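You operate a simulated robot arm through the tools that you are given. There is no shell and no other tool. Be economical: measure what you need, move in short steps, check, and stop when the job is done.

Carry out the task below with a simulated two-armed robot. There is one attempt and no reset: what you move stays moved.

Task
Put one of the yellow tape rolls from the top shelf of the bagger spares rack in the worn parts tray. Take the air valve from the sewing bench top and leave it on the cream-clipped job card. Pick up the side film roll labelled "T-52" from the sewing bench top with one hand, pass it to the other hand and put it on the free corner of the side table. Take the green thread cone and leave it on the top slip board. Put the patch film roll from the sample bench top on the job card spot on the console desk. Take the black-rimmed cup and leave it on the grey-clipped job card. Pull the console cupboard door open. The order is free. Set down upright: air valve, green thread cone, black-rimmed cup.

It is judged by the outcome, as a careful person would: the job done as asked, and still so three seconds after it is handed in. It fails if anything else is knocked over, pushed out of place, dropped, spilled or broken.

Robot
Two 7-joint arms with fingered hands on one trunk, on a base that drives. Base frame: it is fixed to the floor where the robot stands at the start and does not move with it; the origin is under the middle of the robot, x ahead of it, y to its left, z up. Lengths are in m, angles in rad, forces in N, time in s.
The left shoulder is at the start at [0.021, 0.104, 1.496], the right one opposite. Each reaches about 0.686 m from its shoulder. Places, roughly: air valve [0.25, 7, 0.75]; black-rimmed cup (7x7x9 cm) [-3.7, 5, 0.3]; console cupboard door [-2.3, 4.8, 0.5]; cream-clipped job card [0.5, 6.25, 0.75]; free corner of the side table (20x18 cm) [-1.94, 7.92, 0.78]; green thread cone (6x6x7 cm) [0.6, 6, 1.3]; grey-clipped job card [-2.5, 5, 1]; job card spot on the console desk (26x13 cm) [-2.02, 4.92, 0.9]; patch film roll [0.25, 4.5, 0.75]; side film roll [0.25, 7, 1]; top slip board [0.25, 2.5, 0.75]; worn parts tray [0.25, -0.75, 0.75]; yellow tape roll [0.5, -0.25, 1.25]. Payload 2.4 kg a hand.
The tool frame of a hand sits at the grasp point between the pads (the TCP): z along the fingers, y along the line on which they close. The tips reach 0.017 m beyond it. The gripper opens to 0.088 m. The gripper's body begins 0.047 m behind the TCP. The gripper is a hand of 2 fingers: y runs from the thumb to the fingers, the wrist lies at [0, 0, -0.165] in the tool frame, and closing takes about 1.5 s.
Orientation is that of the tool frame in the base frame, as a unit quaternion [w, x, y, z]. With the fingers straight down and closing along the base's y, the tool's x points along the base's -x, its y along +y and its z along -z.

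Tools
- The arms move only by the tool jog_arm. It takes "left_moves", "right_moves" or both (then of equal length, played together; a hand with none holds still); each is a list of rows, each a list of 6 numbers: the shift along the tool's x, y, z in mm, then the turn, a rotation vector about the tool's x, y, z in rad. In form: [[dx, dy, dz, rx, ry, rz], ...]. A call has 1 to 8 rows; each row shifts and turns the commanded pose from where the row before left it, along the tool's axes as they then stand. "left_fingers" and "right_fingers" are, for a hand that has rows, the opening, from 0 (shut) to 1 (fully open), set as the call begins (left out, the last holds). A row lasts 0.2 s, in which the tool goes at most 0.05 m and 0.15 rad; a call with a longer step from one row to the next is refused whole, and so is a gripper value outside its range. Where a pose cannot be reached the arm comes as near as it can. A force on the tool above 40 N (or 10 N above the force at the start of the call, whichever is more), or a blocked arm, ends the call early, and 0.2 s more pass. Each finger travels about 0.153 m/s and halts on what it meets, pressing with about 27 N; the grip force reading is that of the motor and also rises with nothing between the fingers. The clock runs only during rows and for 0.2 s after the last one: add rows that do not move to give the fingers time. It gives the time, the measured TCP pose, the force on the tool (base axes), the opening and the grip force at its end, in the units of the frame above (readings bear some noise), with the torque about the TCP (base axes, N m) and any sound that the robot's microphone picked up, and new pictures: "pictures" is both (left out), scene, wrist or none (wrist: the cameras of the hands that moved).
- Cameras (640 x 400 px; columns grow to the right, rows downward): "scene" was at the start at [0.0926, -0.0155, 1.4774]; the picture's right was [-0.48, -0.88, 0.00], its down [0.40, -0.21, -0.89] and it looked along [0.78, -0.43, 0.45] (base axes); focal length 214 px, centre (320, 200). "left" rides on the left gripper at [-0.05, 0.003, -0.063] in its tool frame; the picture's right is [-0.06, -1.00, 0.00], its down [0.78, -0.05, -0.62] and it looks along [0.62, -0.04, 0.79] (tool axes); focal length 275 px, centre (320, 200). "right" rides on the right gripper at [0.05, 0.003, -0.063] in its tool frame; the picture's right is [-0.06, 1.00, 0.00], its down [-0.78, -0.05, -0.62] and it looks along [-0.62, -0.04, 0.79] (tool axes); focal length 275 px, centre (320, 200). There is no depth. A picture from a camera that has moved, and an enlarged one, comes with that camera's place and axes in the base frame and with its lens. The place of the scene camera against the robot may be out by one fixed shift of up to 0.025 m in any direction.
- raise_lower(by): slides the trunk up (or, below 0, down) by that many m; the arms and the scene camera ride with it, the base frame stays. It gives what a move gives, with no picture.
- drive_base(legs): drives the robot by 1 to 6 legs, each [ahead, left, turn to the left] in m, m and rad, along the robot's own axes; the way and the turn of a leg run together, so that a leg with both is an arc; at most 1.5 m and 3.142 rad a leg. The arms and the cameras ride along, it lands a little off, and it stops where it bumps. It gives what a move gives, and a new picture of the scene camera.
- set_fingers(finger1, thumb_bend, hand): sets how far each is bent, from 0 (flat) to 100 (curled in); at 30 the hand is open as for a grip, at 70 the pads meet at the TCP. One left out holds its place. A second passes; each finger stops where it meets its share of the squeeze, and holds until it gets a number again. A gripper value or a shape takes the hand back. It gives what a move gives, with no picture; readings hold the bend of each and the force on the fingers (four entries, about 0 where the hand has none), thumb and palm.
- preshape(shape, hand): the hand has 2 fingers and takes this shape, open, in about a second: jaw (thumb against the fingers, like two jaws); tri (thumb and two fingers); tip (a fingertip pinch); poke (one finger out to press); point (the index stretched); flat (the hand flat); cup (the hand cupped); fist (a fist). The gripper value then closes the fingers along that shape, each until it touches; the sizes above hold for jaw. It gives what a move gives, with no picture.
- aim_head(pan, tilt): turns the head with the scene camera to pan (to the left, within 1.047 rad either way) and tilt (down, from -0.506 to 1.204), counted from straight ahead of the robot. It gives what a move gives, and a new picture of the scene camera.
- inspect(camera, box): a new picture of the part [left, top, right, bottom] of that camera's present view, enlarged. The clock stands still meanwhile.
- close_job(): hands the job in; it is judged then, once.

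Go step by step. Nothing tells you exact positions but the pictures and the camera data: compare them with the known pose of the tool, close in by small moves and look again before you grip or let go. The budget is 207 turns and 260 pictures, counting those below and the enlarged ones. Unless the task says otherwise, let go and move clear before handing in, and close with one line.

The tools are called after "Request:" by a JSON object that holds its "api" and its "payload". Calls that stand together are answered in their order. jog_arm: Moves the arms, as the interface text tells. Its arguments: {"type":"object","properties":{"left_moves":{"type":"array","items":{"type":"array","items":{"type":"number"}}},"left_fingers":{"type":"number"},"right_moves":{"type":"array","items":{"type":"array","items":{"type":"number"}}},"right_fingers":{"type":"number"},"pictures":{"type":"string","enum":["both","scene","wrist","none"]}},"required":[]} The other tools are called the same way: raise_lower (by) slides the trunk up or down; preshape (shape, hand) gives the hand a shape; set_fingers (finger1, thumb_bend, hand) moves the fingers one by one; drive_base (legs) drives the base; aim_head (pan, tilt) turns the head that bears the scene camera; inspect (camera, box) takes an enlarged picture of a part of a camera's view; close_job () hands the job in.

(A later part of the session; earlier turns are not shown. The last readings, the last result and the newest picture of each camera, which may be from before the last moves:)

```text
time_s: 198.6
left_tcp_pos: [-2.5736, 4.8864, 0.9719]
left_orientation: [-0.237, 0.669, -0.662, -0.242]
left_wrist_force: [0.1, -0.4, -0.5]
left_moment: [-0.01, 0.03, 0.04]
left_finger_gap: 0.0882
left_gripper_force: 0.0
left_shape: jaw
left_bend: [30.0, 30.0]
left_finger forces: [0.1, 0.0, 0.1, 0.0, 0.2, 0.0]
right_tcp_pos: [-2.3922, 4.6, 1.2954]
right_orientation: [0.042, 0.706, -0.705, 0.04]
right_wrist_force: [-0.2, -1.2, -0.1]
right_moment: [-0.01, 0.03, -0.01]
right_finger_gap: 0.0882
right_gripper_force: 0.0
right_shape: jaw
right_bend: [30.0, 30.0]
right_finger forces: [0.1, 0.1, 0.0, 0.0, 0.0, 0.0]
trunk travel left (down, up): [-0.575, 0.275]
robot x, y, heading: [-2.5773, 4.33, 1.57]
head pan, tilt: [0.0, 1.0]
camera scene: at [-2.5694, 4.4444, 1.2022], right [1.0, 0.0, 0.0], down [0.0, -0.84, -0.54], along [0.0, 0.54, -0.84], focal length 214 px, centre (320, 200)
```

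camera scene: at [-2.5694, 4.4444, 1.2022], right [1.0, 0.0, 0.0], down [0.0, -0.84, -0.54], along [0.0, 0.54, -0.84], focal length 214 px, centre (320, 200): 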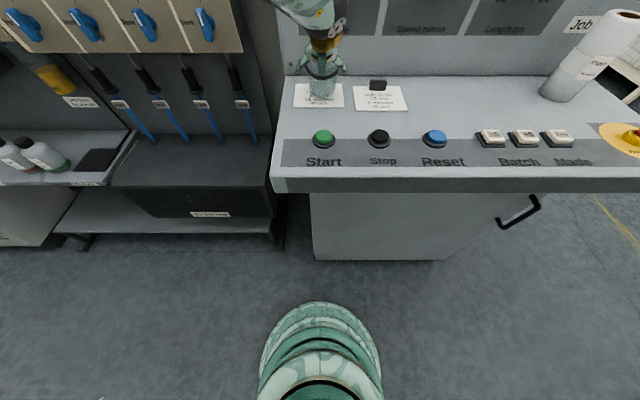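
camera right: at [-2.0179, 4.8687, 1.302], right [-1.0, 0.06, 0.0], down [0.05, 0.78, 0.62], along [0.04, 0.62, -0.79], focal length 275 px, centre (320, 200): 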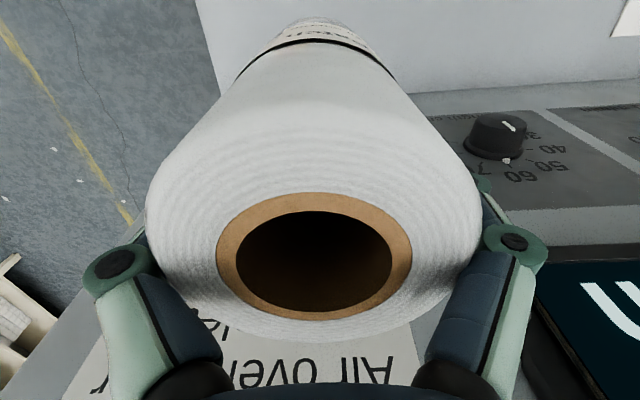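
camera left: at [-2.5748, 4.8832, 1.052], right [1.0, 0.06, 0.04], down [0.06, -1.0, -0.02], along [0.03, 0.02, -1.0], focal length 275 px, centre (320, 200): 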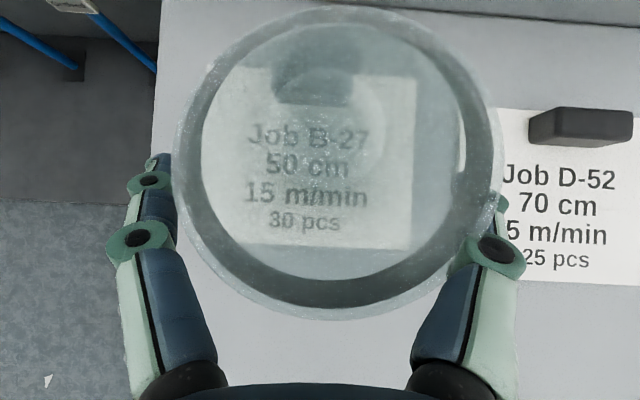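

The cup is leaning about 17° because its far edge sits on the clip. I regrip, lift it, level it and set it down nearer.

Request:
{"api": "jog_arm", "payload": {"left_moves": [[0, 0, 0, 0, 0, 0], [0, 0, 0, 0, 0, 0], [0, 0, 0, 0, 0, 0], [0, 0, 0, 0, 0, 0], [0, 0, 0, 0, 0, 0], [0, 0, 0, 0, 0, 0]], "left_fingers": 0, "pictures": "none"}}

Request:
{"api": "raise_lower", "payload": {"by": 0.035}}

Request:
{"api": "drive_base", "payload": {"legs": [[-0.022, 0, 0]]}}

Request:
{"api": "inspect", "payload": {"camera": "left", "box": [0, 0, 640, 400]}}

```text
time_s: 199.9
left_tcp_pos: [-2.572, 4.8865, 0.9731]
left_orientation: [-0.237, 0.668, -0.662, -0.242]
left_wrist_force: [0.3, 1.4, 0.2]
left_moment: [-0.04, -0.01, 0.0]
left_finger_gap: 0.0547
left_gripper_force: 26.8
left_shape: jaw
left_bend: [72.0, 65.0]
left_finger forces: [24.0, 0.0, 0.0, 0.1, 22.8, 0.0]
right_tcp_pos: [-2.3929, 4.601, 1.2955]
right_orientation: [0.042, 0.706, -0.706, 0.04]
right_wrist_force: [-0.2, 0.7, 0.8]
right_moment: [0.01, 0.04, 0.03]
right_finger_gap: 0.0882
right_gripper_force: 0.0
right_shape: jaw
right_bend: [30.0, 30.0]
right_finger forces: [0.0, 0.0, 0.0, 0.1, 0.0, 0.1]
trunk travel left (down, up): [-0.575, 0.275]
robot x, y, heading: [-2.5775, 4.3279, 1.57]
head pan, tilt: [0.0, 1.0]
```

```text
time_s: 200.7
left_tcp_pos: [-2.5723, 4.8871, 1.0109]
left_orientation: [-0.238, 0.668, -0.661, -0.243]
left_wrist_force: [-0.4, 0.5, -1.3]
left_moment: [0.01, 0.0, 0.03]
left_finger_gap: 0.0548
left_gripper_force: 27.1
left_shape: jaw
left_bend: [72.0, 65.0]
left_finger forces: [24.0, 0.0, 0.0, 0.0, 22.8, 0.1]
right_tcp_pos: [-2.3921, 4.6015, 1.332]
right_orientation: [-0.042, -0.706, 0.706, -0.04]
right_wrist_force: [0.0, 0.3, 0.7]
right_moment: [-0.01, -0.05, 0.03]
right_finger_gap: 0.0881
right_gripper_force: 0.1
right_shape: jaw
right_bend: [30.0, 30.0]
right_finger forces: [0.0, 0.0, 0.0, 0.1, 0.1, 0.0]
trunk travel left (down, up): [-0.61, 0.24]
robot x, y, heading: [-2.5731, 4.3291, 1.569]
head pan, tilt: [0.0, 1.0]
```

```text
time_s: 201.5
left_tcp_pos: [-2.5725, 4.8634, 1.0109]
left_orientation: [-0.239, 0.668, -0.662, -0.243]
left_wrist_force: [0.6, -0.6, 0.2]
left_moment: [-0.01, 0.0, 0.0]
left_finger_gap: 0.0548
left_gripper_force: 27.4
left_shape: jaw
left_bend: [72.0, 65.0]
left_finger forces: [24.0, 0.0, 0.1, 0.1, 22.8, 0.0]
right_tcp_pos: [-2.3919, 4.5778, 1.3303]
right_orientation: [0.041, 0.706, -0.706, 0.04]
right_wrist_force: [0.2, -0.4, -0.4]
right_moment: [0.0, -0.03, 0.01]
right_finger_gap: 0.088
right_gripper_force: 0.0
right_shape: jaw
right_bend: [30.0, 30.0]
right_finger forces: [0.0, 0.0, 0.1, 0.0, 0.1, 0.0]
trunk travel left (down, up): [-0.61, 0.24]
robot x, y, heading: [-2.5761, 4.3108, 1.568]
head pan, tilt: [0.0, 1.0]
camera scene: at [-2.5694, 4.4207, 1.2373], right [1.0, 0.0, 0.0], down [0.0, -0.84, -0.54], along [0.0, 0.54, -0.84], focal length 214 px, centre (320, 200)
```

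scene: 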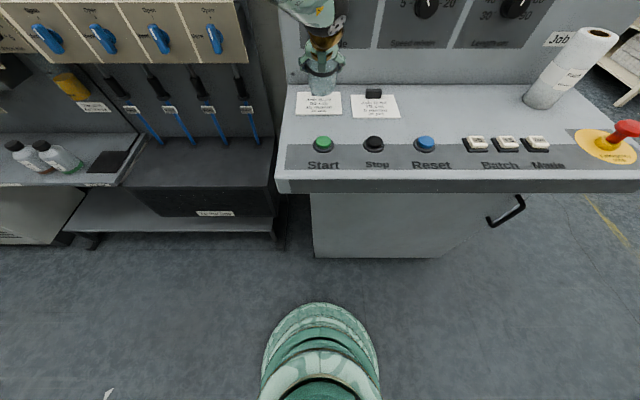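

```text
1.00 times, centred on (320, 200) of left (not enlarged: the box is as wide or as high as the picture)
camera zoom: at [-2.5748, 4.8602, 1.0904], right [1.0, 0.06, 0.04], down [0.06, -1.0, -0.03], along [0.03, 0.03, -1.0], focal length 275 px, centre (320, 200)
```

zoom: 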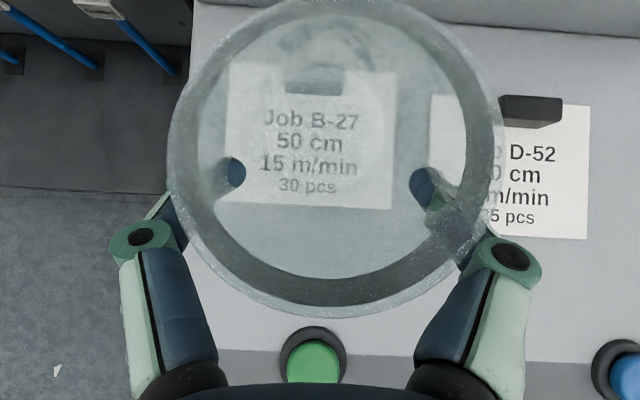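

Request:
{"api": "jog_arm", "payload": {"left_moves": [[0, 0, 0, 0, 0.14, 0], [0, 0, 0, 0, 0.14, 0], [0, 0, 0, 0, 0, 0]]}}

Request:
{"api": "inspect", "payload": {"camera": "scene", "box": [260, 30, 420, 140]}}

```text
time_s: 202.3
left_tcp_pos: [-2.5882, 4.847, 1.004]
left_orientation: [-0.168, 0.69, -0.683, -0.171]
left_wrist_force: [0.0, 1.1, -0.1]
left_moment: [-0.01, 0.0, 0.0]
left_finger_gap: 0.0547
left_gripper_force: 27.3
left_shape: jaw
left_bend: [72.0, 65.0]
left_finger forces: [23.9, 0.0, 0.0, 0.0, 22.7, 0.0]
left hand out of reach, approached as far as the arm can: row 1, 2
right_tcp_pos: [-2.3911, 4.5789, 1.3307]
right_orientation: [0.042, 0.706, -0.706, 0.04]
right_wrist_force: [-0.7, 0.0, 0.6]
right_moment: [0.0, -0.02, 0.0]
right_finger_gap: 0.0881
right_gripper_force: 0.0
right_shape: jaw
right_bend: [30.0, 30.0]
right_finger forces: [0.0, 0.1, 0.0, 0.0, 0.0, 0.0]
trunk travel left (down, up): [-0.61, 0.24]
robot x, y, heading: [-2.5757, 4.3104, 1.567]
head pan, tilt: [0.0, 1.0]
camera scene: at [-2.5692, 4.422, 1.2372], right [1.0, 0.0, 0.0], down [0.0, -0.84, -0.54], along [0.0, 0.54, -0.84], focal length 214 px, centre (320, 200)
camera left: at [-2.5909, 4.8611, 1.0829], right [1.0, 0.06, 0.02], down [0.06, -0.98, 0.18], along [0.04, -0.18, -0.98], focal length 275 px, centre (320, 200)
```

scene: 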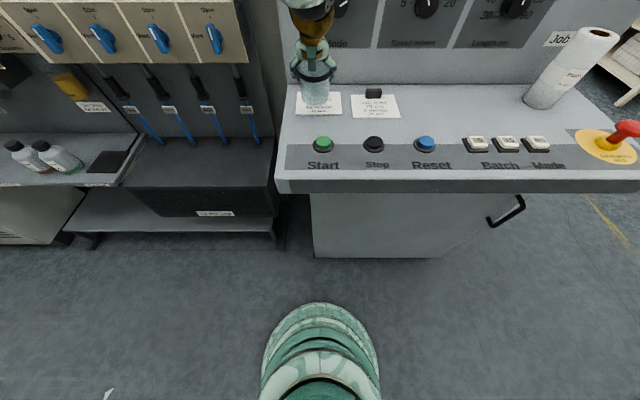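
left: 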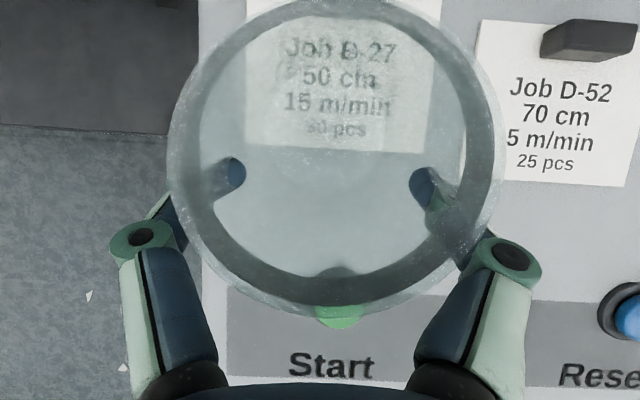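

```text
3.64 times, centred on (340, 85) of scene
camera zoom: at [-2.5692, 4.422, 1.2372], right [1.0, 0.0, 0.0], down [0.0, -0.84, -0.54], along [0.0, 0.54, -0.84], focal length 780 px, centre (247, 618)
```

zoom: 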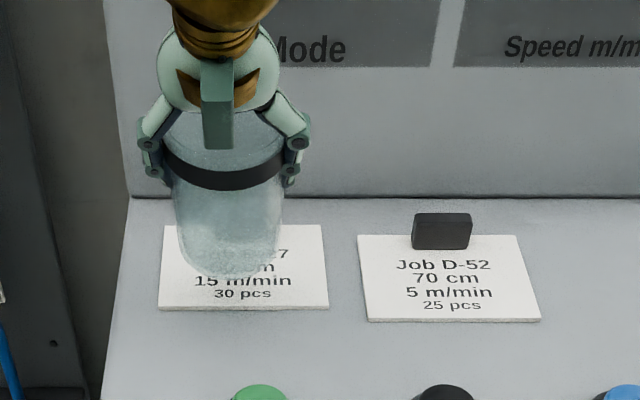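

Request:
{"api": "inspect", "payload": {"camera": "left", "box": [160, 0, 520, 225]}}

```text
1.78 times, centred on (340, 112) of left
camera zoom: at [-2.5909, 4.8611, 1.0829], right [1.0, 0.06, 0.02], down [0.06, -0.98, 0.18], along [0.04, -0.18, -0.98], focal length 489 px, centre (284, 356)
```

zoom: 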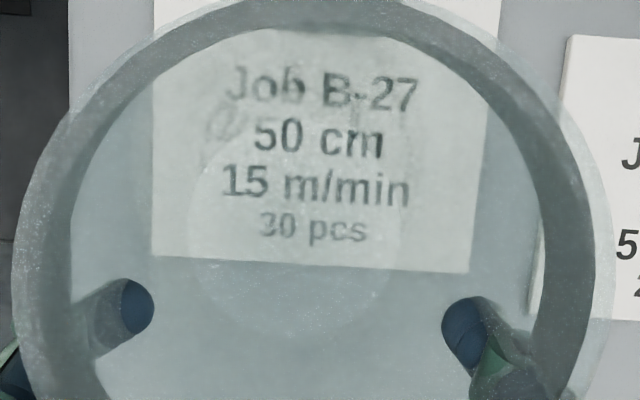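

About 7° of lean remains; I pull the hand back, finish levelling, then move the base up.

Request:
{"api": "jog_arm", "payload": {"left_moves": [[31, -6, -27, 0, 0, 0], [31, -6, -27, 0, 0, 0], [0, 0, 0, 0, 0.07, 0], [0, 0, 0, 0, 0.065, 0], [0, 0, 0, 0, 0, 0]]}}

Request:
{"api": "inspect", "payload": {"camera": "left", "box": [160, 0, 520, 225]}}

```text
time_s: 203.5
left_tcp_pos: [-2.5767, 4.7678, 1.022]
left_orientation: [-0.121, 0.7, -0.693, -0.124]
left_wrist_force: [-0.8, -0.4, -0.3]
left_moment: [-0.03, 0.0, 0.0]
left_finger_gap: 0.0541
left_gripper_force: 27.4
left_shape: jaw
left_bend: [72.0, 65.0]
left_finger forces: [23.8, 0.1, 0.0, 0.0, 22.6, 0.0]
left hand out of reach, approached as far as the arm can: row 1
right_tcp_pos: [-2.3917, 4.5791, 1.3307]
right_orientation: [-0.042, -0.706, 0.706, -0.041]
right_wrist_force: [0.1, 0.1, -0.6]
right_moment: [0.02, -0.04, -0.02]
right_finger_gap: 0.0881
right_gripper_force: 0.2
right_shape: jaw
right_bend: [30.0, 30.0]
right_finger forces: [0.0, 0.1, 0.0, 0.0, 0.0, 0.0]
trunk travel left (down, up): [-0.61, 0.24]
robot x, y, heading: [-2.576, 4.3097, 1.567]
head pan, tilt: [0.0, 1.0]
camera scene: at [-2.5701, 4.4225, 1.2372], right [1.0, 0.0, 0.0], down [0.0, -0.84, -0.54], along [0.0, 0.54, -0.84], focal length 214 px, centre (320, 200)
camera left: at [-2.5791, 4.7924, 1.0988], right [1.0, 0.07, 0.02], down [0.06, -0.95, 0.31], along [0.04, -0.31, -0.95], focal length 275 px, centre (320, 200)
```

scene: 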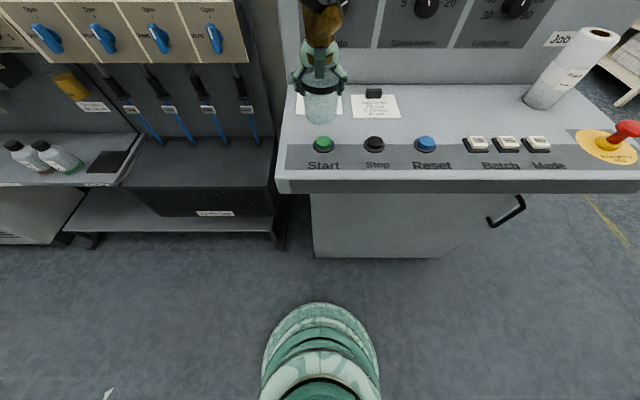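
left: 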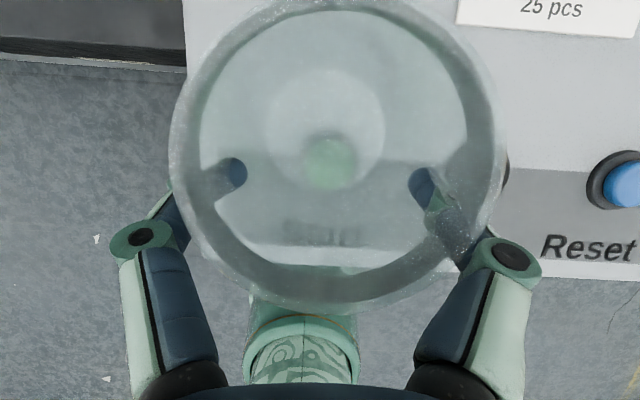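

```text
1.78 times, centred on (340, 112) of left
camera zoom: at [-2.5791, 4.7924, 1.0988], right [1.0, 0.07, 0.02], down [0.06, -0.95, 0.31], along [0.04, -0.31, -0.95], focal length 489 px, centre (284, 356)
```

zoom: 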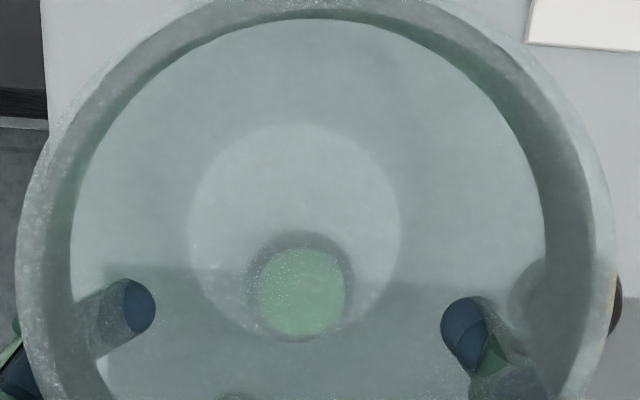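

Now level. Drive forward 98 mm, which puts the cup axis at y≈4.882, clear of the clip.

Request:
{"api": "drive_base", "payload": {"legs": [[0.098, 0, 0]]}}

Request:
{"api": "inspect", "payload": {"camera": "left", "box": [0, 0, 640, 400]}}

Request:
{"api": "inspect", "payload": {"camera": "scene", "box": [240, 30, 440, 180]}}

```text
time_s: 204.7
left_tcp_pos: [-2.5743, 4.8691, 1.0215]
left_orientation: [-0.122, 0.7, -0.692, -0.125]
left_wrist_force: [0.0, -0.3, -0.2]
left_moment: [0.01, -0.03, 0.01]
left_finger_gap: 0.054
left_gripper_force: 27.0
left_shape: jaw
left_bend: [72.0, 65.0]
left_finger forces: [23.7, 0.0, 0.0, 0.1, 22.5, 0.1]
right_tcp_pos: [-2.3922, 4.681, 1.3295]
right_orientation: [0.042, 0.706, -0.706, 0.041]
right_wrist_force: [-0.4, 0.7, -0.3]
right_moment: [0.01, 0.02, -0.02]
right_finger_gap: 0.0879
right_gripper_force: 0.0
right_shape: jaw
right_bend: [30.0, 30.0]
right_finger forces: [0.0, 0.0, 0.1, 0.0, 0.0, 0.0]
trunk travel left (down, up): [-0.61, 0.24]
robot x, y, heading: [-2.5749, 4.4083, 1.568]
head pan, tilt: [0.0, 1.0]
camera scene: at [-2.5694, 4.5231, 1.2371], right [1.0, 0.0, 0.0], down [0.0, -0.84, -0.54], along [0.0, 0.54, -0.84], focal length 214 px, centre (320, 200)
```

scene: 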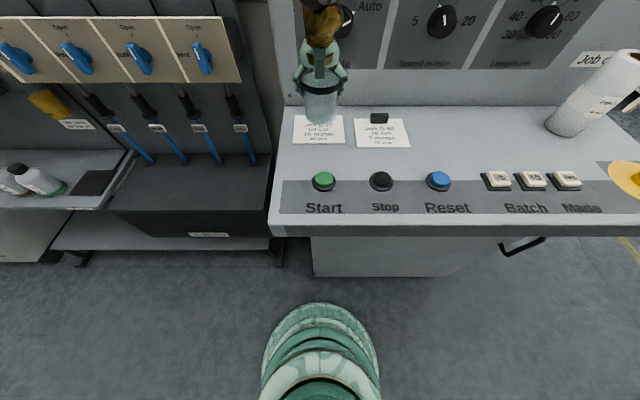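

```text
1.00 times, centred on (320, 200) of left (not enlarged: the box is as wide or as high as the picture)
camera zoom: at [-2.5784, 4.8928, 1.0983], right [1.0, 0.07, 0.02], down [0.06, -0.95, 0.31], along [0.04, -0.31, -0.95], focal length 275 px, centre (320, 200)
```

zoom: 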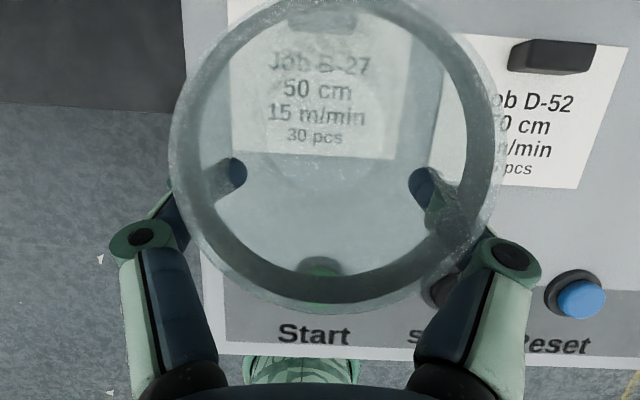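

```text
2.67 times, centred on (340, 105) of scene
camera zoom: at [-2.5694, 4.5231, 1.2371], right [1.0, 0.0, 0.0], down [0.0, -0.84, -0.54], along [0.0, 0.54, -0.84], focal length 572 px, centre (267, 453)
```

zoom: 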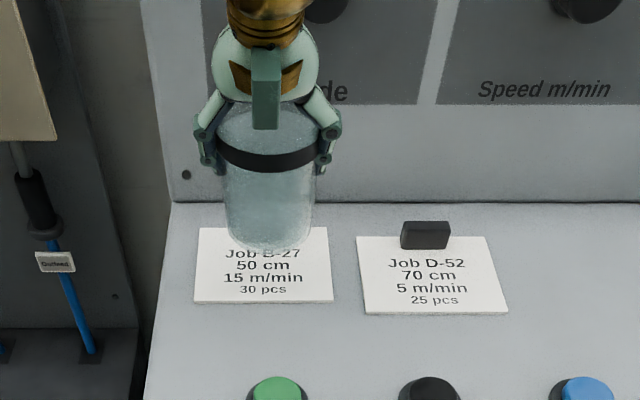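

Request:
{"api": "raise_lower", "payload": {"by": -0.038}}

Request:
{"api": "jog_arm", "payload": {"left_moves": [[1.4, 0, 3.8, 0, 0, 0], [1.4, 0, 3.8, 0, 0, 0], [1, 0, 2.8, 0, 0, 0]], "pictures": "wrist"}}

```text
time_s: 205.5
left_tcp_pos: [-2.577, 4.8674, 0.9852]
left_orientation: [-0.121, 0.7, -0.693, -0.125]
left_wrist_force: [-0.1, 0.1, -0.3]
left_moment: [0.02, -0.01, -0.01]
left_finger_gap: 0.0541
left_gripper_force: 27.3
left_shape: jaw
left_bend: [72.0, 65.0]
left_finger forces: [23.7, 0.0, 0.1, 0.0, 22.7, 0.0]
right_tcp_pos: [-2.3921, 4.6791, 1.2919]
right_orientation: [0.041, 0.706, -0.705, 0.041]
right_wrist_force: [0.1, 0.0, -0.6]
right_moment: [0.02, -0.03, -0.01]
right_finger_gap: 0.088
right_gripper_force: 0.0
right_shape: jaw
right_bend: [30.0, 30.0]
right_finger forces: [0.1, 0.0, 0.1, 0.0, 0.0, 0.0]
trunk travel left (down, up): [-0.572, 0.278]
robot x, y, heading: [-2.5755, 4.4071, 1.571]
head pan, tilt: [0.0, 1.0]
```

```text
time_s: 206.3
left_tcp_pos: [-2.5749, 4.8666, 0.9733]
left_orientation: [-0.122, 0.699, -0.694, -0.125]
left_wrist_force: [-0.3, -0.2, -0.9]
left_moment: [-0.04, 0.01, 0.01]
left_finger_gap: 0.0541
left_gripper_force: 27.0
left_shape: jaw
left_bend: [72.0, 65.0]
left_finger forces: [23.8, 0.0, 0.0, 0.1, 22.5, 0.1]
right_tcp_pos: [-2.391, 4.679, 1.2921]
right_orientation: [-0.041, -0.706, 0.706, -0.04]
right_wrist_force: [0.0, -0.3, 0.4]
right_moment: [-0.01, 0.04, 0.0]
right_finger_gap: 0.0882
right_gripper_force: 0.0
right_shape: jaw
right_bend: [30.0, 30.0]
right_finger forces: [0.0, 0.1, 0.0, 0.0, 0.0, 0.1]
trunk travel left (down, up): [-0.572, 0.278]
robot x, y, heading: [-2.5736, 4.4101, 1.569]
head pan, tilt: [0.0, 1.0]
camera left: at [-2.5783, 4.8914, 1.0498], right [1.0, 0.07, 0.02], down [0.06, -0.95, 0.31], along [0.04, -0.31, -0.95], focal length 275 px, centre (320, 200)
```

left: 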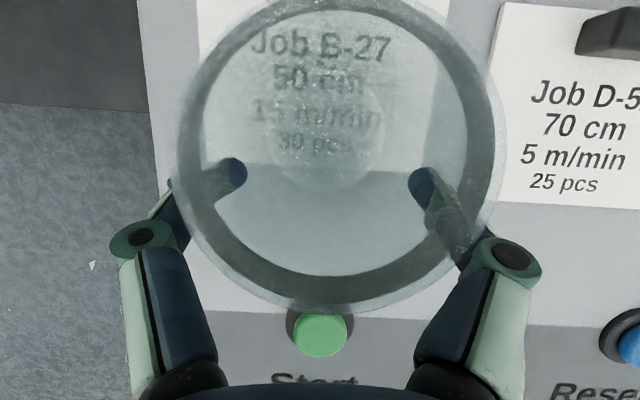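

Request:
{"api": "jog_arm", "payload": {"left_moves": [[-6, 0, 2, 0, 0, 0], [-6, 0, 2, 0, 0, 0], [1, 0, 2.8, 0, 0, 0], [1, 0, 2.8, 0, 0, 0], [1, 0, 2.8, 0, 0, 0]], "pictures": "wrist"}}

```text
time_s: 207.5
left_tcp_pos: [-2.5759, 4.8807, 0.9666]
left_orientation: [-0.122, 0.699, -0.693, -0.126]
left_wrist_force: [-0.1, 1.1, 11.7]
left_moment: [0.02, -0.08, 0.0]
left_finger_gap: 0.0538
left_gripper_force: 26.7
left_shape: jaw
left_bend: [73.0, 66.0]
left_finger forces: [25.0, 0.0, 0.0, 0.1, 23.1, 0.0]
right_tcp_pos: [-2.3931, 4.678, 1.2936]
right_orientation: [-0.041, -0.706, 0.706, -0.04]
right_wrist_force: [0.3, 0.6, 0.4]
right_moment: [-0.01, -0.04, 0.0]
right_finger_gap: 0.0882
right_gripper_force: 0.1
right_shape: jaw
right_bend: [30.0, 30.0]
right_finger forces: [0.1, 0.0, 0.0, 0.0, 0.0, 0.1]
trunk travel left (down, up): [-0.572, 0.278]
robot x, y, heading: [-2.5772, 4.4074, 1.575]
head pan, tilt: [0.0, 1.0]
camera left: at [-2.579, 4.904, 1.043], right [1.0, 0.07, 0.02], down [0.06, -0.95, 0.31], along [0.04, -0.31, -0.95], focal length 275 px, centre (320, 200)
```

left: 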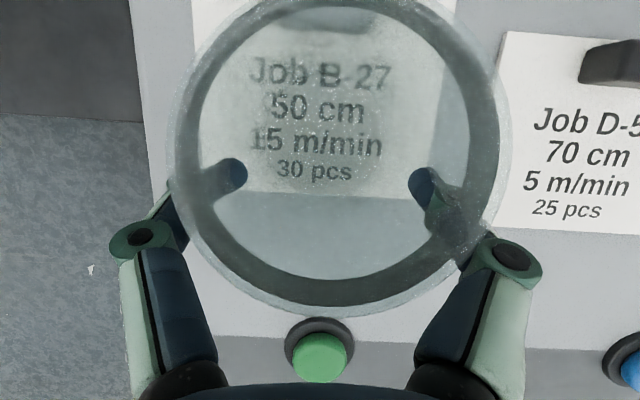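

Seated on the card, clear of the clip. I release and check.

Request:
{"api": "jog_arm", "payload": {"left_moves": [[0, 0, 0, 0, 0, 0], [0, 0, 0, 0, 0, 0], [0, 0, 0, 0, 0, 0], [0, 0, 0, 0, 0, 0], [0, 0, 0, 0, 0, 0]], "left_fingers": 1, "pictures": "wrist"}}

```text
time_s: 208.7
left_tcp_pos: [-2.576, 4.8794, 0.9664]
left_orientation: [-0.121, 0.7, -0.693, -0.124]
left_wrist_force: [0.0, -0.1, 0.2]
left_moment: [-0.02, 0.02, 0.0]
left_finger_gap: 0.088
left_gripper_force: 0.1
left_shape: jaw
left_bend: [30.0, 30.0]
left_finger forces: [0.0, 0.0, 0.0, 0.1, 0.0, 0.0]
right_tcp_pos: [-2.3912, 4.6779, 1.2927]
right_orientation: [-0.042, -0.706, 0.706, -0.04]
right_wrist_force: [0.0, -0.3, 0.5]
right_moment: [0.0, 0.02, 0.01]
right_finger_gap: 0.088
right_gripper_force: 0.0
right_shape: jaw
right_bend: [30.0, 30.0]
right_finger forces: [0.0, 0.0, 0.0, 0.0, 0.0, 0.0]
trunk travel left (down, up): [-0.572, 0.278]
robot x, y, heading: [-2.5783, 4.4096, 1.571]
head pan, tilt: [0.0, 1.0]
camera left: at [-2.579, 4.904, 1.0413], right [1.0, 0.07, 0.02], down [0.06, -0.95, 0.31], along [0.04, -0.31, -0.95], focal length 275 px, centre (320, 200)
```

left: 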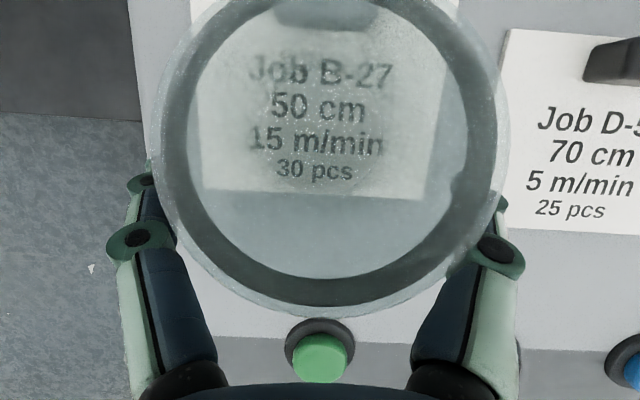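

Request:
{"api": "raise_lower", "payload": {"by": 0.04}}

Request:
{"api": "inspect", "payload": {"camera": "left", "box": [0, 0, 640, 400]}}

Request:
{"api": "inspect", "payload": {"camera": "scene", "box": [240, 30, 440, 180]}}

```text
time_s: 209.5
left_tcp_pos: [-2.5764, 4.8808, 1.0059]
left_orientation: [-0.12, 0.7, -0.693, -0.125]
left_wrist_force: [-0.4, -0.8, 0.4]
left_moment: [0.0, 0.0, -0.01]
left_finger_gap: 0.0878
left_gripper_force: 0.1
left_shape: jaw
left_bend: [30.0, 30.0]
left_finger forces: [0.0, 0.0, 0.1, 0.1, 0.1, 0.0]
right_tcp_pos: [-2.3917, 4.678, 1.3326]
right_orientation: [0.042, 0.706, -0.706, 0.041]
right_wrist_force: [0.0, -0.5, 0.0]
right_moment: [-0.01, 0.02, 0.02]
right_finger_gap: 0.0882
right_gripper_force: 0.0
right_shape: jaw
right_bend: [30.0, 30.0]
right_finger forces: [0.0, 0.0, 0.1, 0.0, 0.0, 0.0]
trunk travel left (down, up): [-0.612, 0.238]
robot x, y, heading: [-2.5748, 4.4072, 1.567]
head pan, tilt: [0.0, 1.0]
```

```text
1.00 times, centred on (320, 200) of left (not enlarged: the box is as wide or as high as the picture)
camera zoom: at [-2.5784, 4.9043, 1.0811], right [1.0, 0.07, 0.02], down [0.06, -0.95, 0.31], along [0.04, -0.31, -0.95], focal length 275 px, centre (320, 200)
```

zoom: 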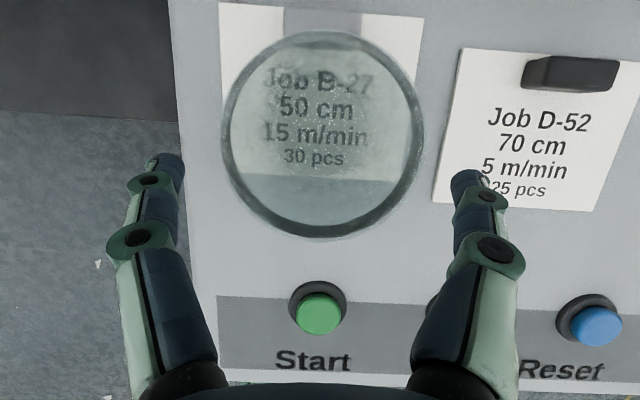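

```text
2.67 times, centred on (340, 105) of scene
camera zoom: at [-2.5693, 4.5218, 1.2392], right [1.0, 0.0, 0.0], down [0.0, -0.84, -0.54], along [0.0, 0.54, -0.84], focal length 572 px, centre (267, 453)
```

zoom: 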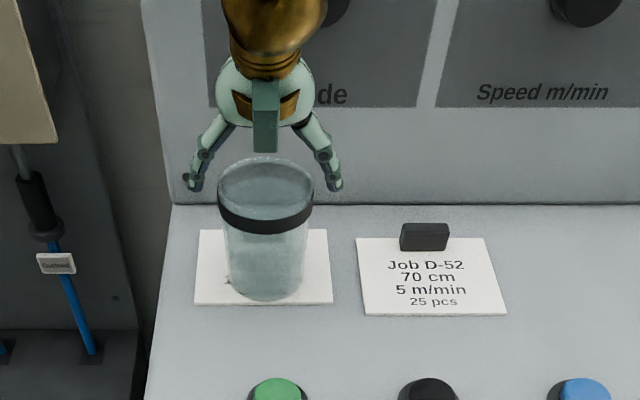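

The cup stands upright on the grey-clipped card. Next is the cupboard door: I clear up, back away, and line up with the handle.

Request:
{"api": "raise_lower", "payload": {"by": 0.1}}

Request:
{"api": "drive_base", "payload": {"legs": [[-0.45, 0, 0], [0, -0.6, 0]]}}

Request:
{"api": "raise_lower", "payload": {"by": -0.4}}

Request:
{"api": "aim_head", "payload": {"pan": 0, "tilt": 0.4}}

```text
time_s: 210.9
left_tcp_pos: [-2.5757, 4.8808, 1.1049]
left_orientation: [-0.121, 0.699, -0.693, -0.124]
left_wrist_force: [-0.2, -0.1, -1.0]
left_moment: [-0.02, -0.02, -0.02]
left_finger_gap: 0.088
left_gripper_force: 0.0
left_shape: jaw
left_bend: [30.0, 30.0]
left_finger forces: [0.0, 0.0, 0.0, 0.1, 0.0, 0.0]
right_tcp_pos: [-2.3926, 4.6787, 1.4328]
right_orientation: [-0.041, -0.706, 0.706, -0.04]
right_wrist_force: [-0.5, -0.2, 0.0]
right_moment: [-0.01, -0.03, -0.01]
right_finger_gap: 0.0878
right_gripper_force: 0.0
right_shape: jaw
right_bend: [30.0, 30.0]
right_finger forces: [0.0, 0.0, 0.0, 0.1, 0.0, 0.0]
trunk travel left (down, up): [-0.712, 0.138]
robot x, y, heading: [-2.5691, 4.4039, 1.571]
head pan, tilt: [0.0, 1.0]
```

```text
time_s: 216.6
left_tcp_pos: [-1.9779, 4.4296, 1.1044]
left_orientation: [-0.12, 0.7, -0.693, -0.124]
left_wrist_force: [-0.4, 0.1, 0.4]
left_moment: [0.04, -0.02, -0.02]
left_finger_gap: 0.088
left_gripper_force: 0.1
left_shape: jaw
left_bend: [30.0, 30.0]
left_finger forces: [0.0, 0.0, 0.0, 0.0, 0.0, 0.1]
right_tcp_pos: [-1.7913, 4.2279, 1.4334]
right_orientation: [0.041, 0.706, -0.706, 0.04]
right_wrist_force: [-0.4, 0.4, -0.5]
right_moment: [0.05, 0.0, -0.01]
right_finger_gap: 0.0879
right_gripper_force: 0.0
right_shape: jaw
right_bend: [30.0, 30.0]
right_finger forces: [0.0, 0.0, 0.0, 0.0, 0.0, 0.0]
trunk travel left (down, up): [-0.712, 0.138]
robot x, y, heading: [-1.978, 3.9588, 1.571]
head pan, tilt: [0.0, 1.0]
camera scene: at [-1.9701, 4.0702, 1.3393], right [1.0, 0.0, 0.0], down [0.0, -0.84, -0.54], along [0.0, 0.54, -0.84], focal length 214 px, centre (320, 200)
```

scene: 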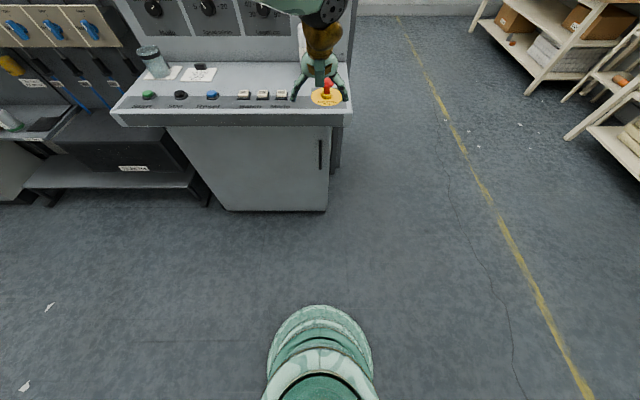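

```text
time_s: 220.4
left_tcp_pos: [-1.9773, 4.43, 0.7049]
left_orientation: [-0.122, 0.7, -0.693, -0.125]
left_wrist_force: [-0.1, 0.8, 0.0]
left_moment: [0.0, 0.01, 0.01]
left_finger_gap: 0.0879
left_gripper_force: 0.2
left_shape: jaw
left_bend: [30.0, 30.0]
left_finger forces: [0.0, 0.0, 0.0, 0.1, 0.1, 0.0]
right_tcp_pos: [-1.7939, 4.2266, 1.0329]
right_orientation: [-0.042, -0.706, 0.706, -0.04]
right_wrist_force: [0.3, 0.2, -0.5]
right_moment: [0.0, 0.03, -0.01]
right_finger_gap: 0.088
right_gripper_force: 0.0
right_shape: jaw
right_bend: [30.0, 30.0]
right_finger forces: [0.0, 0.0, 0.0, 0.0, 0.1, 0.1]
trunk travel left (down, up): [-0.312, 0.538]
robot x, y, heading: [-1.9749, 3.9585, 1.575]
head pan, tilt: [0.0, 1.0]
```

```text
time_s: 221.4
left_tcp_pos: [-1.977, 4.4295, 0.705]
left_orientation: [-0.121, 0.7, -0.693, -0.125]
left_wrist_force: [0.4, -0.1, -0.6]
left_moment: [0.04, 0.0, 0.02]
left_finger_gap: 0.0881
left_gripper_force: 0.0
left_shape: jaw
left_bend: [30.0, 30.0]
left_finger forces: [0.0, 0.0, 0.1, 0.0, 0.0, 0.0]
right_tcp_pos: [-1.7929, 4.228, 1.0328]
right_orientation: [-0.042, -0.706, 0.706, -0.041]
right_wrist_force: [0.8, -0.2, 0.4]
right_moment: [0.0, 0.01, -0.04]
right_finger_gap: 0.0878
right_gripper_force: 0.0
right_shape: jaw
right_bend: [30.0, 30.0]
right_finger forces: [0.1, 0.1, 0.1, 0.0, 0.1, 0.0]
trunk travel left (down, up): [-0.312, 0.538]
robot x, y, heading: [-1.9738, 3.953, 1.57]
head pan, tilt: [0.0, 0.4]
camera scene: at [-1.9706, 4.0996, 0.9878], right [1.0, 0.0, 0.0], down [0.0, -0.39, -0.92], along [0.0, 0.92, -0.39], focal length 214 px, centre (320, 200)
```

scene: 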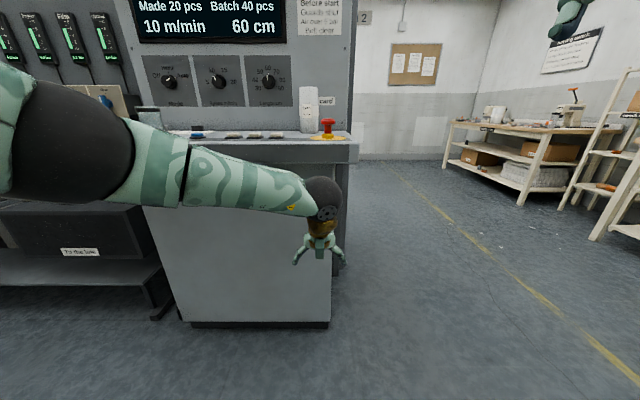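

Handle ≈ x −1.97, y ≈ 4.77, z 0.52–0.70. I pitch the left hand forward and extend it at handle height in the clear.

Request:
{"api": "jog_arm", "payload": {"left_moves": [[0, 0, 0, 0, -0.13, 0], [0, 0, 0, 0, -0.13, 0], [0, 0, 0, 0, -0.13, 0], [0, 0, 0, 0, -0.13, 0], [0, 0, 0, 0, -0.13, 0], [12, 0, 40, 0, 0, 0], [12, 0, 40, 0, 0, 0], [12, 0, 40, 0, 0, 0]]}}

```text
time_s: 223.2
left_tcp_pos: [-1.9876, 4.4878, 0.633]
left_orientation: [-0.336, 0.623, -0.618, -0.341]
left_wrist_force: [0.1, 0.8, 0.4]
left_moment: [0.04, -0.02, 0.0]
left_finger_gap: 0.0878
left_gripper_force: 0.0
left_shape: jaw
left_bend: [30.0, 30.0]
left_finger forces: [0.0, 0.0, 0.0, 0.0, 0.0, 0.0]
left hand out of reach, approached as far as the arm can: row 8
right_tcp_pos: [-1.7933, 4.2282, 1.0327]
right_orientation: [-0.042, -0.706, 0.706, -0.042]
right_wrist_force: [-0.4, 0.1, 0.6]
right_moment: [-0.04, 0.01, -0.01]
right_finger_gap: 0.0879
right_gripper_force: 0.0
right_shape: jaw
right_bend: [30.0, 30.0]
right_finger forces: [0.0, 0.1, 0.0, 0.0, 0.0, 0.0]
trunk travel left (down, up): [-0.312, 0.538]
robot x, y, heading: [-1.971, 3.9603, 1.565]
head pan, tilt: [0.0, 0.4]
camera scene: at [-1.9706, 4.0995, 0.9879], right [1.0, 0.0, 0.0], down [0.0, -0.39, -0.92], along [0.0, 0.92, -0.39], focal length 214 px, centre (320, 200)
camera left: at [-1.9893, 4.4611, 0.7097], right [1.0, 0.04, 0.05], down [0.06, -0.94, -0.33], along [0.03, 0.33, -0.94], focal length 275 px, centre (320, 200)
```

scene: 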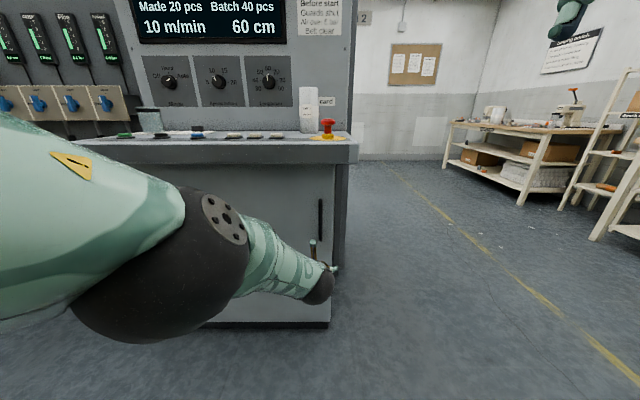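
left: 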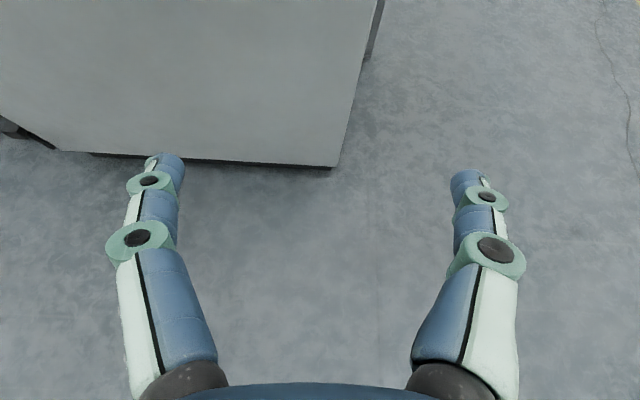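

Request:
{"api": "drive_base", "payload": {"legs": [[0.17, -0.013, 0]]}}

Request:
{"api": "inspect", "payload": {"camera": "left", "box": [0, 0, 640, 400]}}

```text
time_s: 224.7
left_tcp_pos: [-1.9753, 4.6599, 0.6341]
left_orientation: [-0.337, 0.622, -0.619, -0.342]
left_wrist_force: [0.3, -0.4, -0.4]
left_moment: [-0.02, 0.0, 0.0]
left_finger_gap: 0.0878
left_gripper_force: 0.1
left_shape: jaw
left_bend: [30.0, 30.0]
left_finger forces: [0.0, 0.0, 0.0, 0.1, 0.0, 0.0]
right_tcp_pos: [-1.7797, 4.3967, 1.0332]
right_orientation: [-0.042, -0.705, 0.706, -0.041]
right_wrist_force: [0.8, 0.9, -0.5]
right_moment: [0.0, 0.0, 0.03]
right_finger_gap: 0.0882
right_gripper_force: 0.0
right_shape: jaw
right_bend: [30.0, 30.0]
right_finger forces: [0.1, 0.1, 0.1, 0.0, 0.0, 0.0]
trunk travel left (down, up): [-0.312, 0.538]
robot x, y, heading: [-1.9635, 4.1269, 1.568]
head pan, tilt: [0.0, 0.4]
camera scene: at [-1.9574, 4.2697, 0.9879], right [1.0, 0.0, 0.0], down [0.0, -0.39, -0.92], along [0.0, 0.92, -0.39], focal length 214 px, centre (320, 200)
```

scene: 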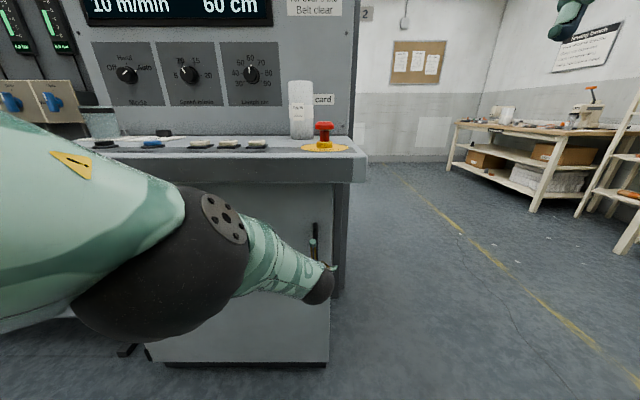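

```text
1.00 times, centred on (320, 200) of left (not enlarged: the box is as wide or as high as the picture)
camera zoom: at [-1.9763, 4.6315, 0.7098], right [1.0, 0.04, 0.05], down [0.06, -0.94, -0.33], along [0.03, 0.33, -0.94], focal length 275 px, centre (320, 200)
```

zoom: 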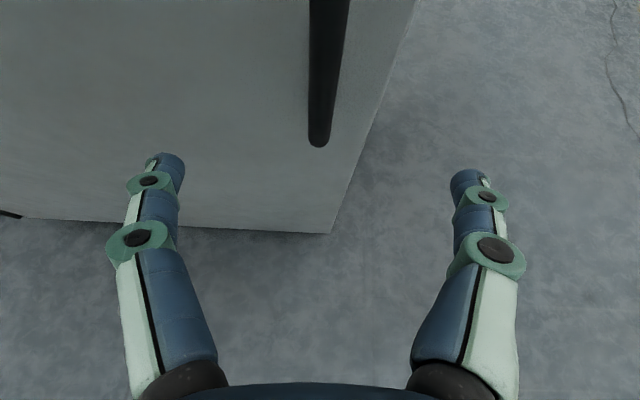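

Request:
{"api": "drive_base", "payload": {"legs": [[0.075, -0.002, 0]]}}

Request:
{"api": "inspect", "payload": {"camera": "left", "box": [0, 0, 640, 400]}}

```text
time_s: 225.7
left_tcp_pos: [-1.9709, 4.7354, 0.6352]
left_orientation: [-0.336, 0.623, -0.618, -0.342]
left_wrist_force: [-0.3, -0.6, -0.2]
left_moment: [0.01, 0.0, 0.01]
left_finger_gap: 0.0879
left_gripper_force: 0.1
left_shape: jaw
left_bend: [30.0, 30.0]
left_finger forces: [0.0, 0.0, 0.0, 0.0, 0.0, 0.1]
right_tcp_pos: [-1.7768, 4.4736, 1.0331]
right_orientation: [-0.042, -0.705, 0.707, -0.041]
right_wrist_force: [0.6, -0.2, -0.1]
right_moment: [-0.02, -0.02, -0.02]
right_finger_gap: 0.0879
right_gripper_force: 0.2
right_shape: jaw
right_bend: [30.0, 30.0]
right_finger forces: [0.0, 0.0, 0.0, 0.1, 0.0, 0.0]
trunk travel left (down, up): [-0.312, 0.538]
robot x, y, heading: [-1.961, 4.2031, 1.568]
head pan, tilt: [0.0, 0.4]
camera scene: at [-1.9552, 4.3455, 0.9879], right [1.0, 0.0, 0.0], down [0.0, -0.39, -0.92], along [0.0, 0.92, -0.39], focal length 214 px, centre (320, 200)
```

scene: 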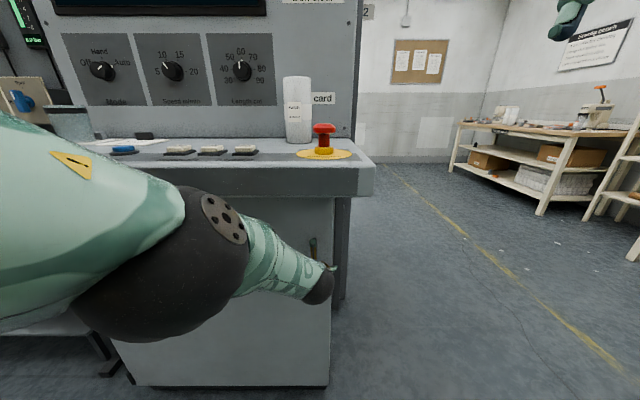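

```text
1.00 times, centred on (320, 200) of left (not enlarged: the box is as wide or as high as the picture)
camera zoom: at [-1.974, 4.7073, 0.7098], right [1.0, 0.04, 0.05], down [0.06, -0.94, -0.33], along [0.03, 0.33, -0.94], focal length 275 px, centre (320, 200)
```

zoom: 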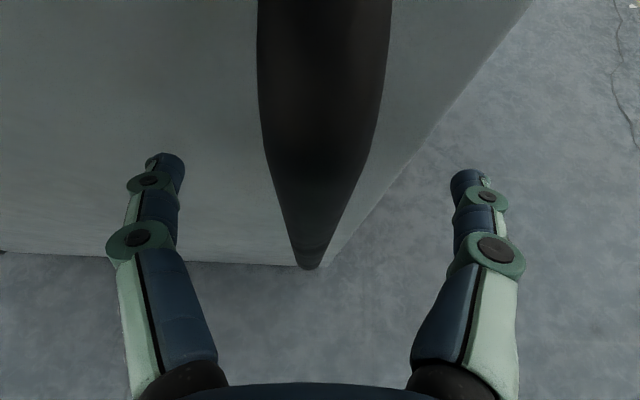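

The bar is between the fingers now. I close the hand on it.

Request:
{"api": "jog_arm", "payload": {"left_moves": [[0, 0, 0, 0, 0, 0], [0, 0, 0, 0, 0, 0], [0, 0, 0, 0, 0, 0], [0, 0, 0, 0, 0, 0], [0, 0, 0, 0, 0, 0], [0, 0, 0, 0, 0, 0], [0, 0, 0, 0, 0, 0]], "left_fingers": 0, "pictures": "wrist"}}

```text
time_s: 227.3
left_tcp_pos: [-1.9723, 4.7352, 0.6352]
left_orientation: [-0.335, 0.624, -0.618, -0.342]
left_wrist_force: [0.3, -0.7, 0.2]
left_moment: [0.0, 0.02, -0.01]
left_finger_gap: 0.0002
left_gripper_force: 26.5
left_shape: jaw
left_bend: [52.0, 66.0]
left_finger forces: [0.1, 0.0, 0.1, 0.1, 0.6, 0.0]
right_tcp_pos: [-1.777, 4.4726, 1.0316]
right_orientation: [-0.042, -0.705, 0.707, -0.041]
right_wrist_force: [0.5, -0.1, 0.0]
right_moment: [0.01, -0.02, -0.01]
right_finger_gap: 0.0881
right_gripper_force: 0.0
right_shape: jaw
right_bend: [30.0, 30.0]
right_finger forces: [0.1, 0.0, 0.1, 0.1, 0.0, 0.1]
trunk travel left (down, up): [-0.312, 0.538]
robot x, y, heading: [-1.96, 4.2015, 1.568]
head pan, tilt: [0.0, 0.4]
camera left: at [-1.974, 4.7072, 0.7099], right [1.0, 0.04, 0.05], down [0.06, -0.94, -0.33], along [0.03, 0.33, -0.94], focal length 275 px, centre (320, 200)
```

left: 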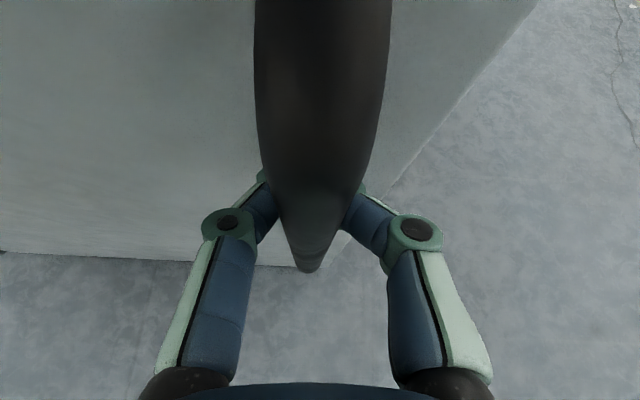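

The fingertips closed behind the bar, hooking it. I pull by driving an arc about the hinge (left edge, ≈[-2.63, 4.81]).

Request:
{"api": "drive_base", "payload": {"legs": [[-0.134, 0.122, -0.2]]}}

```text
time_s: 228.8
left_tcp_pos: [-2.0025, 4.6046, 0.6344]
left_orientation: [0.369, -0.558, 0.677, 0.307]
left_wrist_force: [-0.9, -0.8, 0.2]
left_moment: [0.0, 0.02, -0.02]
left_finger_gap: 0.0
left_gripper_force: 26.2
left_shape: jaw
left_bend: [53.0, 66.0]
left_finger forces: [0.1, 0.1, 0.1, 0.1, 0.2, 0.0]
right_tcp_pos: [-1.8628, 4.3099, 1.0326]
right_orientation: [-0.046, -0.632, 0.773, -0.037]
right_wrist_force: [0.9, 0.2, -0.3]
right_moment: [0.03, 0.03, 0.0]
right_finger_gap: 0.0876
right_gripper_force: 0.1
right_shape: jaw
right_bend: [30.0, 30.0]
right_finger forces: [0.1, 0.1, 0.1, 0.0, 0.1, 0.1]
trunk travel left (down, up): [-0.312, 0.538]
robot x, y, heading: [-2.0964, 4.0797, 1.367]
head pan, tilt: [0.0, 0.4]
camera scene: at [-2.0661, 4.2213, 0.9879], right [0.98, -0.2, 0.0], down [-0.08, -0.38, -0.92], along [0.18, 0.9, -0.39], focal length 214 px, centre (320, 200)
```

scene: 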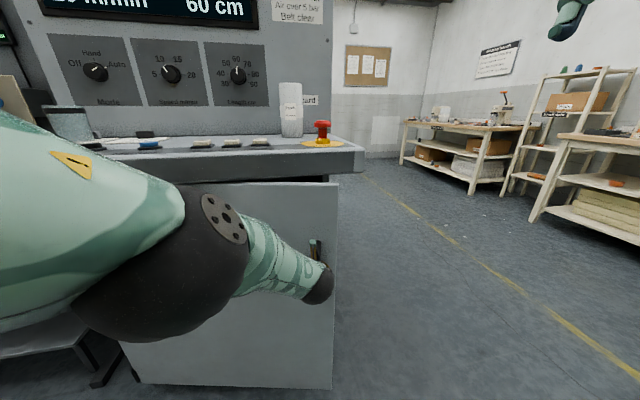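

The door follows. Continue the arc.

Request:
{"api": "drive_base", "payload": {"legs": [[-0.134, 0.122, -0.2], [-0.134, 0.122, -0.2]]}}

```text
time_s: 231.4
left_tcp_pos: [-2.1306, 4.3754, 0.6336]
left_orientation: [0.422, -0.412, 0.775, 0.227]
left_wrist_force: [19.5, -16.8, -1.4]
left_moment: [0.3, 0.25, 0.47]
left_finger_gap: 0.0001
left_gripper_force: 26.3
left_shape: jaw
left_bend: [57.0, 74.0]
left_finger forces: [0.1, 0.1, 0.0, 0.0, 27.7, 0.1]
right_tcp_pos: [-2.1172, 4.0509, 1.0314]
right_orientation: [-0.052, -0.467, 0.882, -0.026]
right_wrist_force: [0.9, -0.6, 0.0]
right_moment: [0.01, 0.01, -0.03]
right_finger_gap: 0.0881
right_gripper_force: 0.1
right_shape: jaw
right_bend: [30.0, 30.0]
right_finger forces: [0.0, 0.1, 0.0, 0.1, 0.0, 0.0]
trunk travel left (down, up): [-0.312, 0.538]
robot x, y, heading: [-2.4206, 3.9321, 0.975]
head pan, tilt: [0.0, 0.4]
camera scene: at [-2.3452, 4.0509, 0.9879], right [0.83, -0.56, 0.0], down [-0.22, -0.32, -0.92], along [0.52, 0.76, -0.39], focal length 214 px, centre (320, 200)
```

scene: 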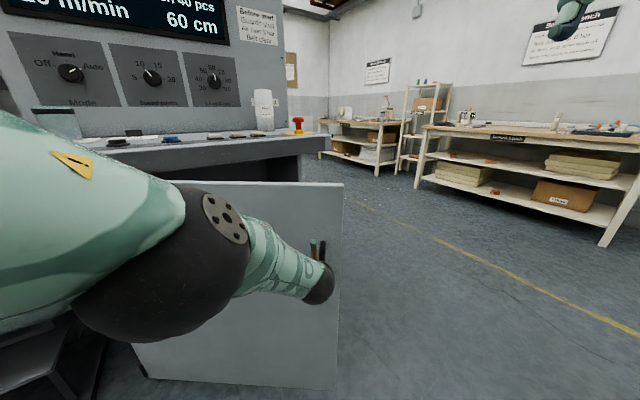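

Request:
{"api": "drive_base", "payload": {"legs": [[0, -0.015, 0], [-0.127, 0.118, -0.2]]}}

```text
time_s: 233.3
left_tcp_pos: [-2.2089, 4.2806, 0.6344]
left_orientation: [0.442, -0.334, 0.812, 0.184]
left_wrist_force: [-0.4, 0.2, -0.1]
left_moment: [0.0, 0.01, 0.02]
left_finger_gap: 0.0
left_gripper_force: 27.1
left_shape: jaw
left_bend: [56.0, 73.0]
left_finger forces: [0.1, 0.0, 0.0, 0.1, 0.0, 0.0]
right_tcp_pos: [-2.259, 3.96, 1.033]
right_orientation: [-0.054, -0.376, 0.925, -0.021]
right_wrist_force: [0.3, -0.1, -0.3]
right_moment: [-0.01, -0.01, 0.01]
right_finger_gap: 0.0881
right_gripper_force: 0.0
right_shape: jaw
right_bend: [30.0, 30.0]
right_finger forces: [0.0, 0.0, 0.0, 0.1, 0.1, 0.0]
trunk travel left (down, up): [-0.312, 0.538]
robot x, y, heading: [-2.5805, 3.8994, 0.774]
head pan, tilt: [0.0, 0.4]
camera scene: at [-2.4864, 4.0064, 0.9879], right [0.7, -0.71, 0.0], down [-0.28, -0.27, -0.92], along [0.66, 0.64, -0.39], focal length 214 px, centre (320, 200)
```

scene: 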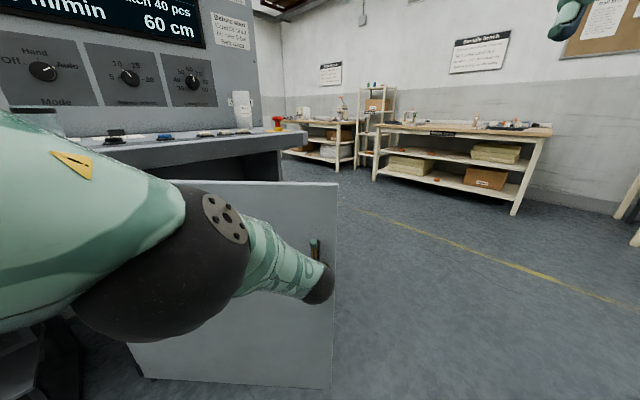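

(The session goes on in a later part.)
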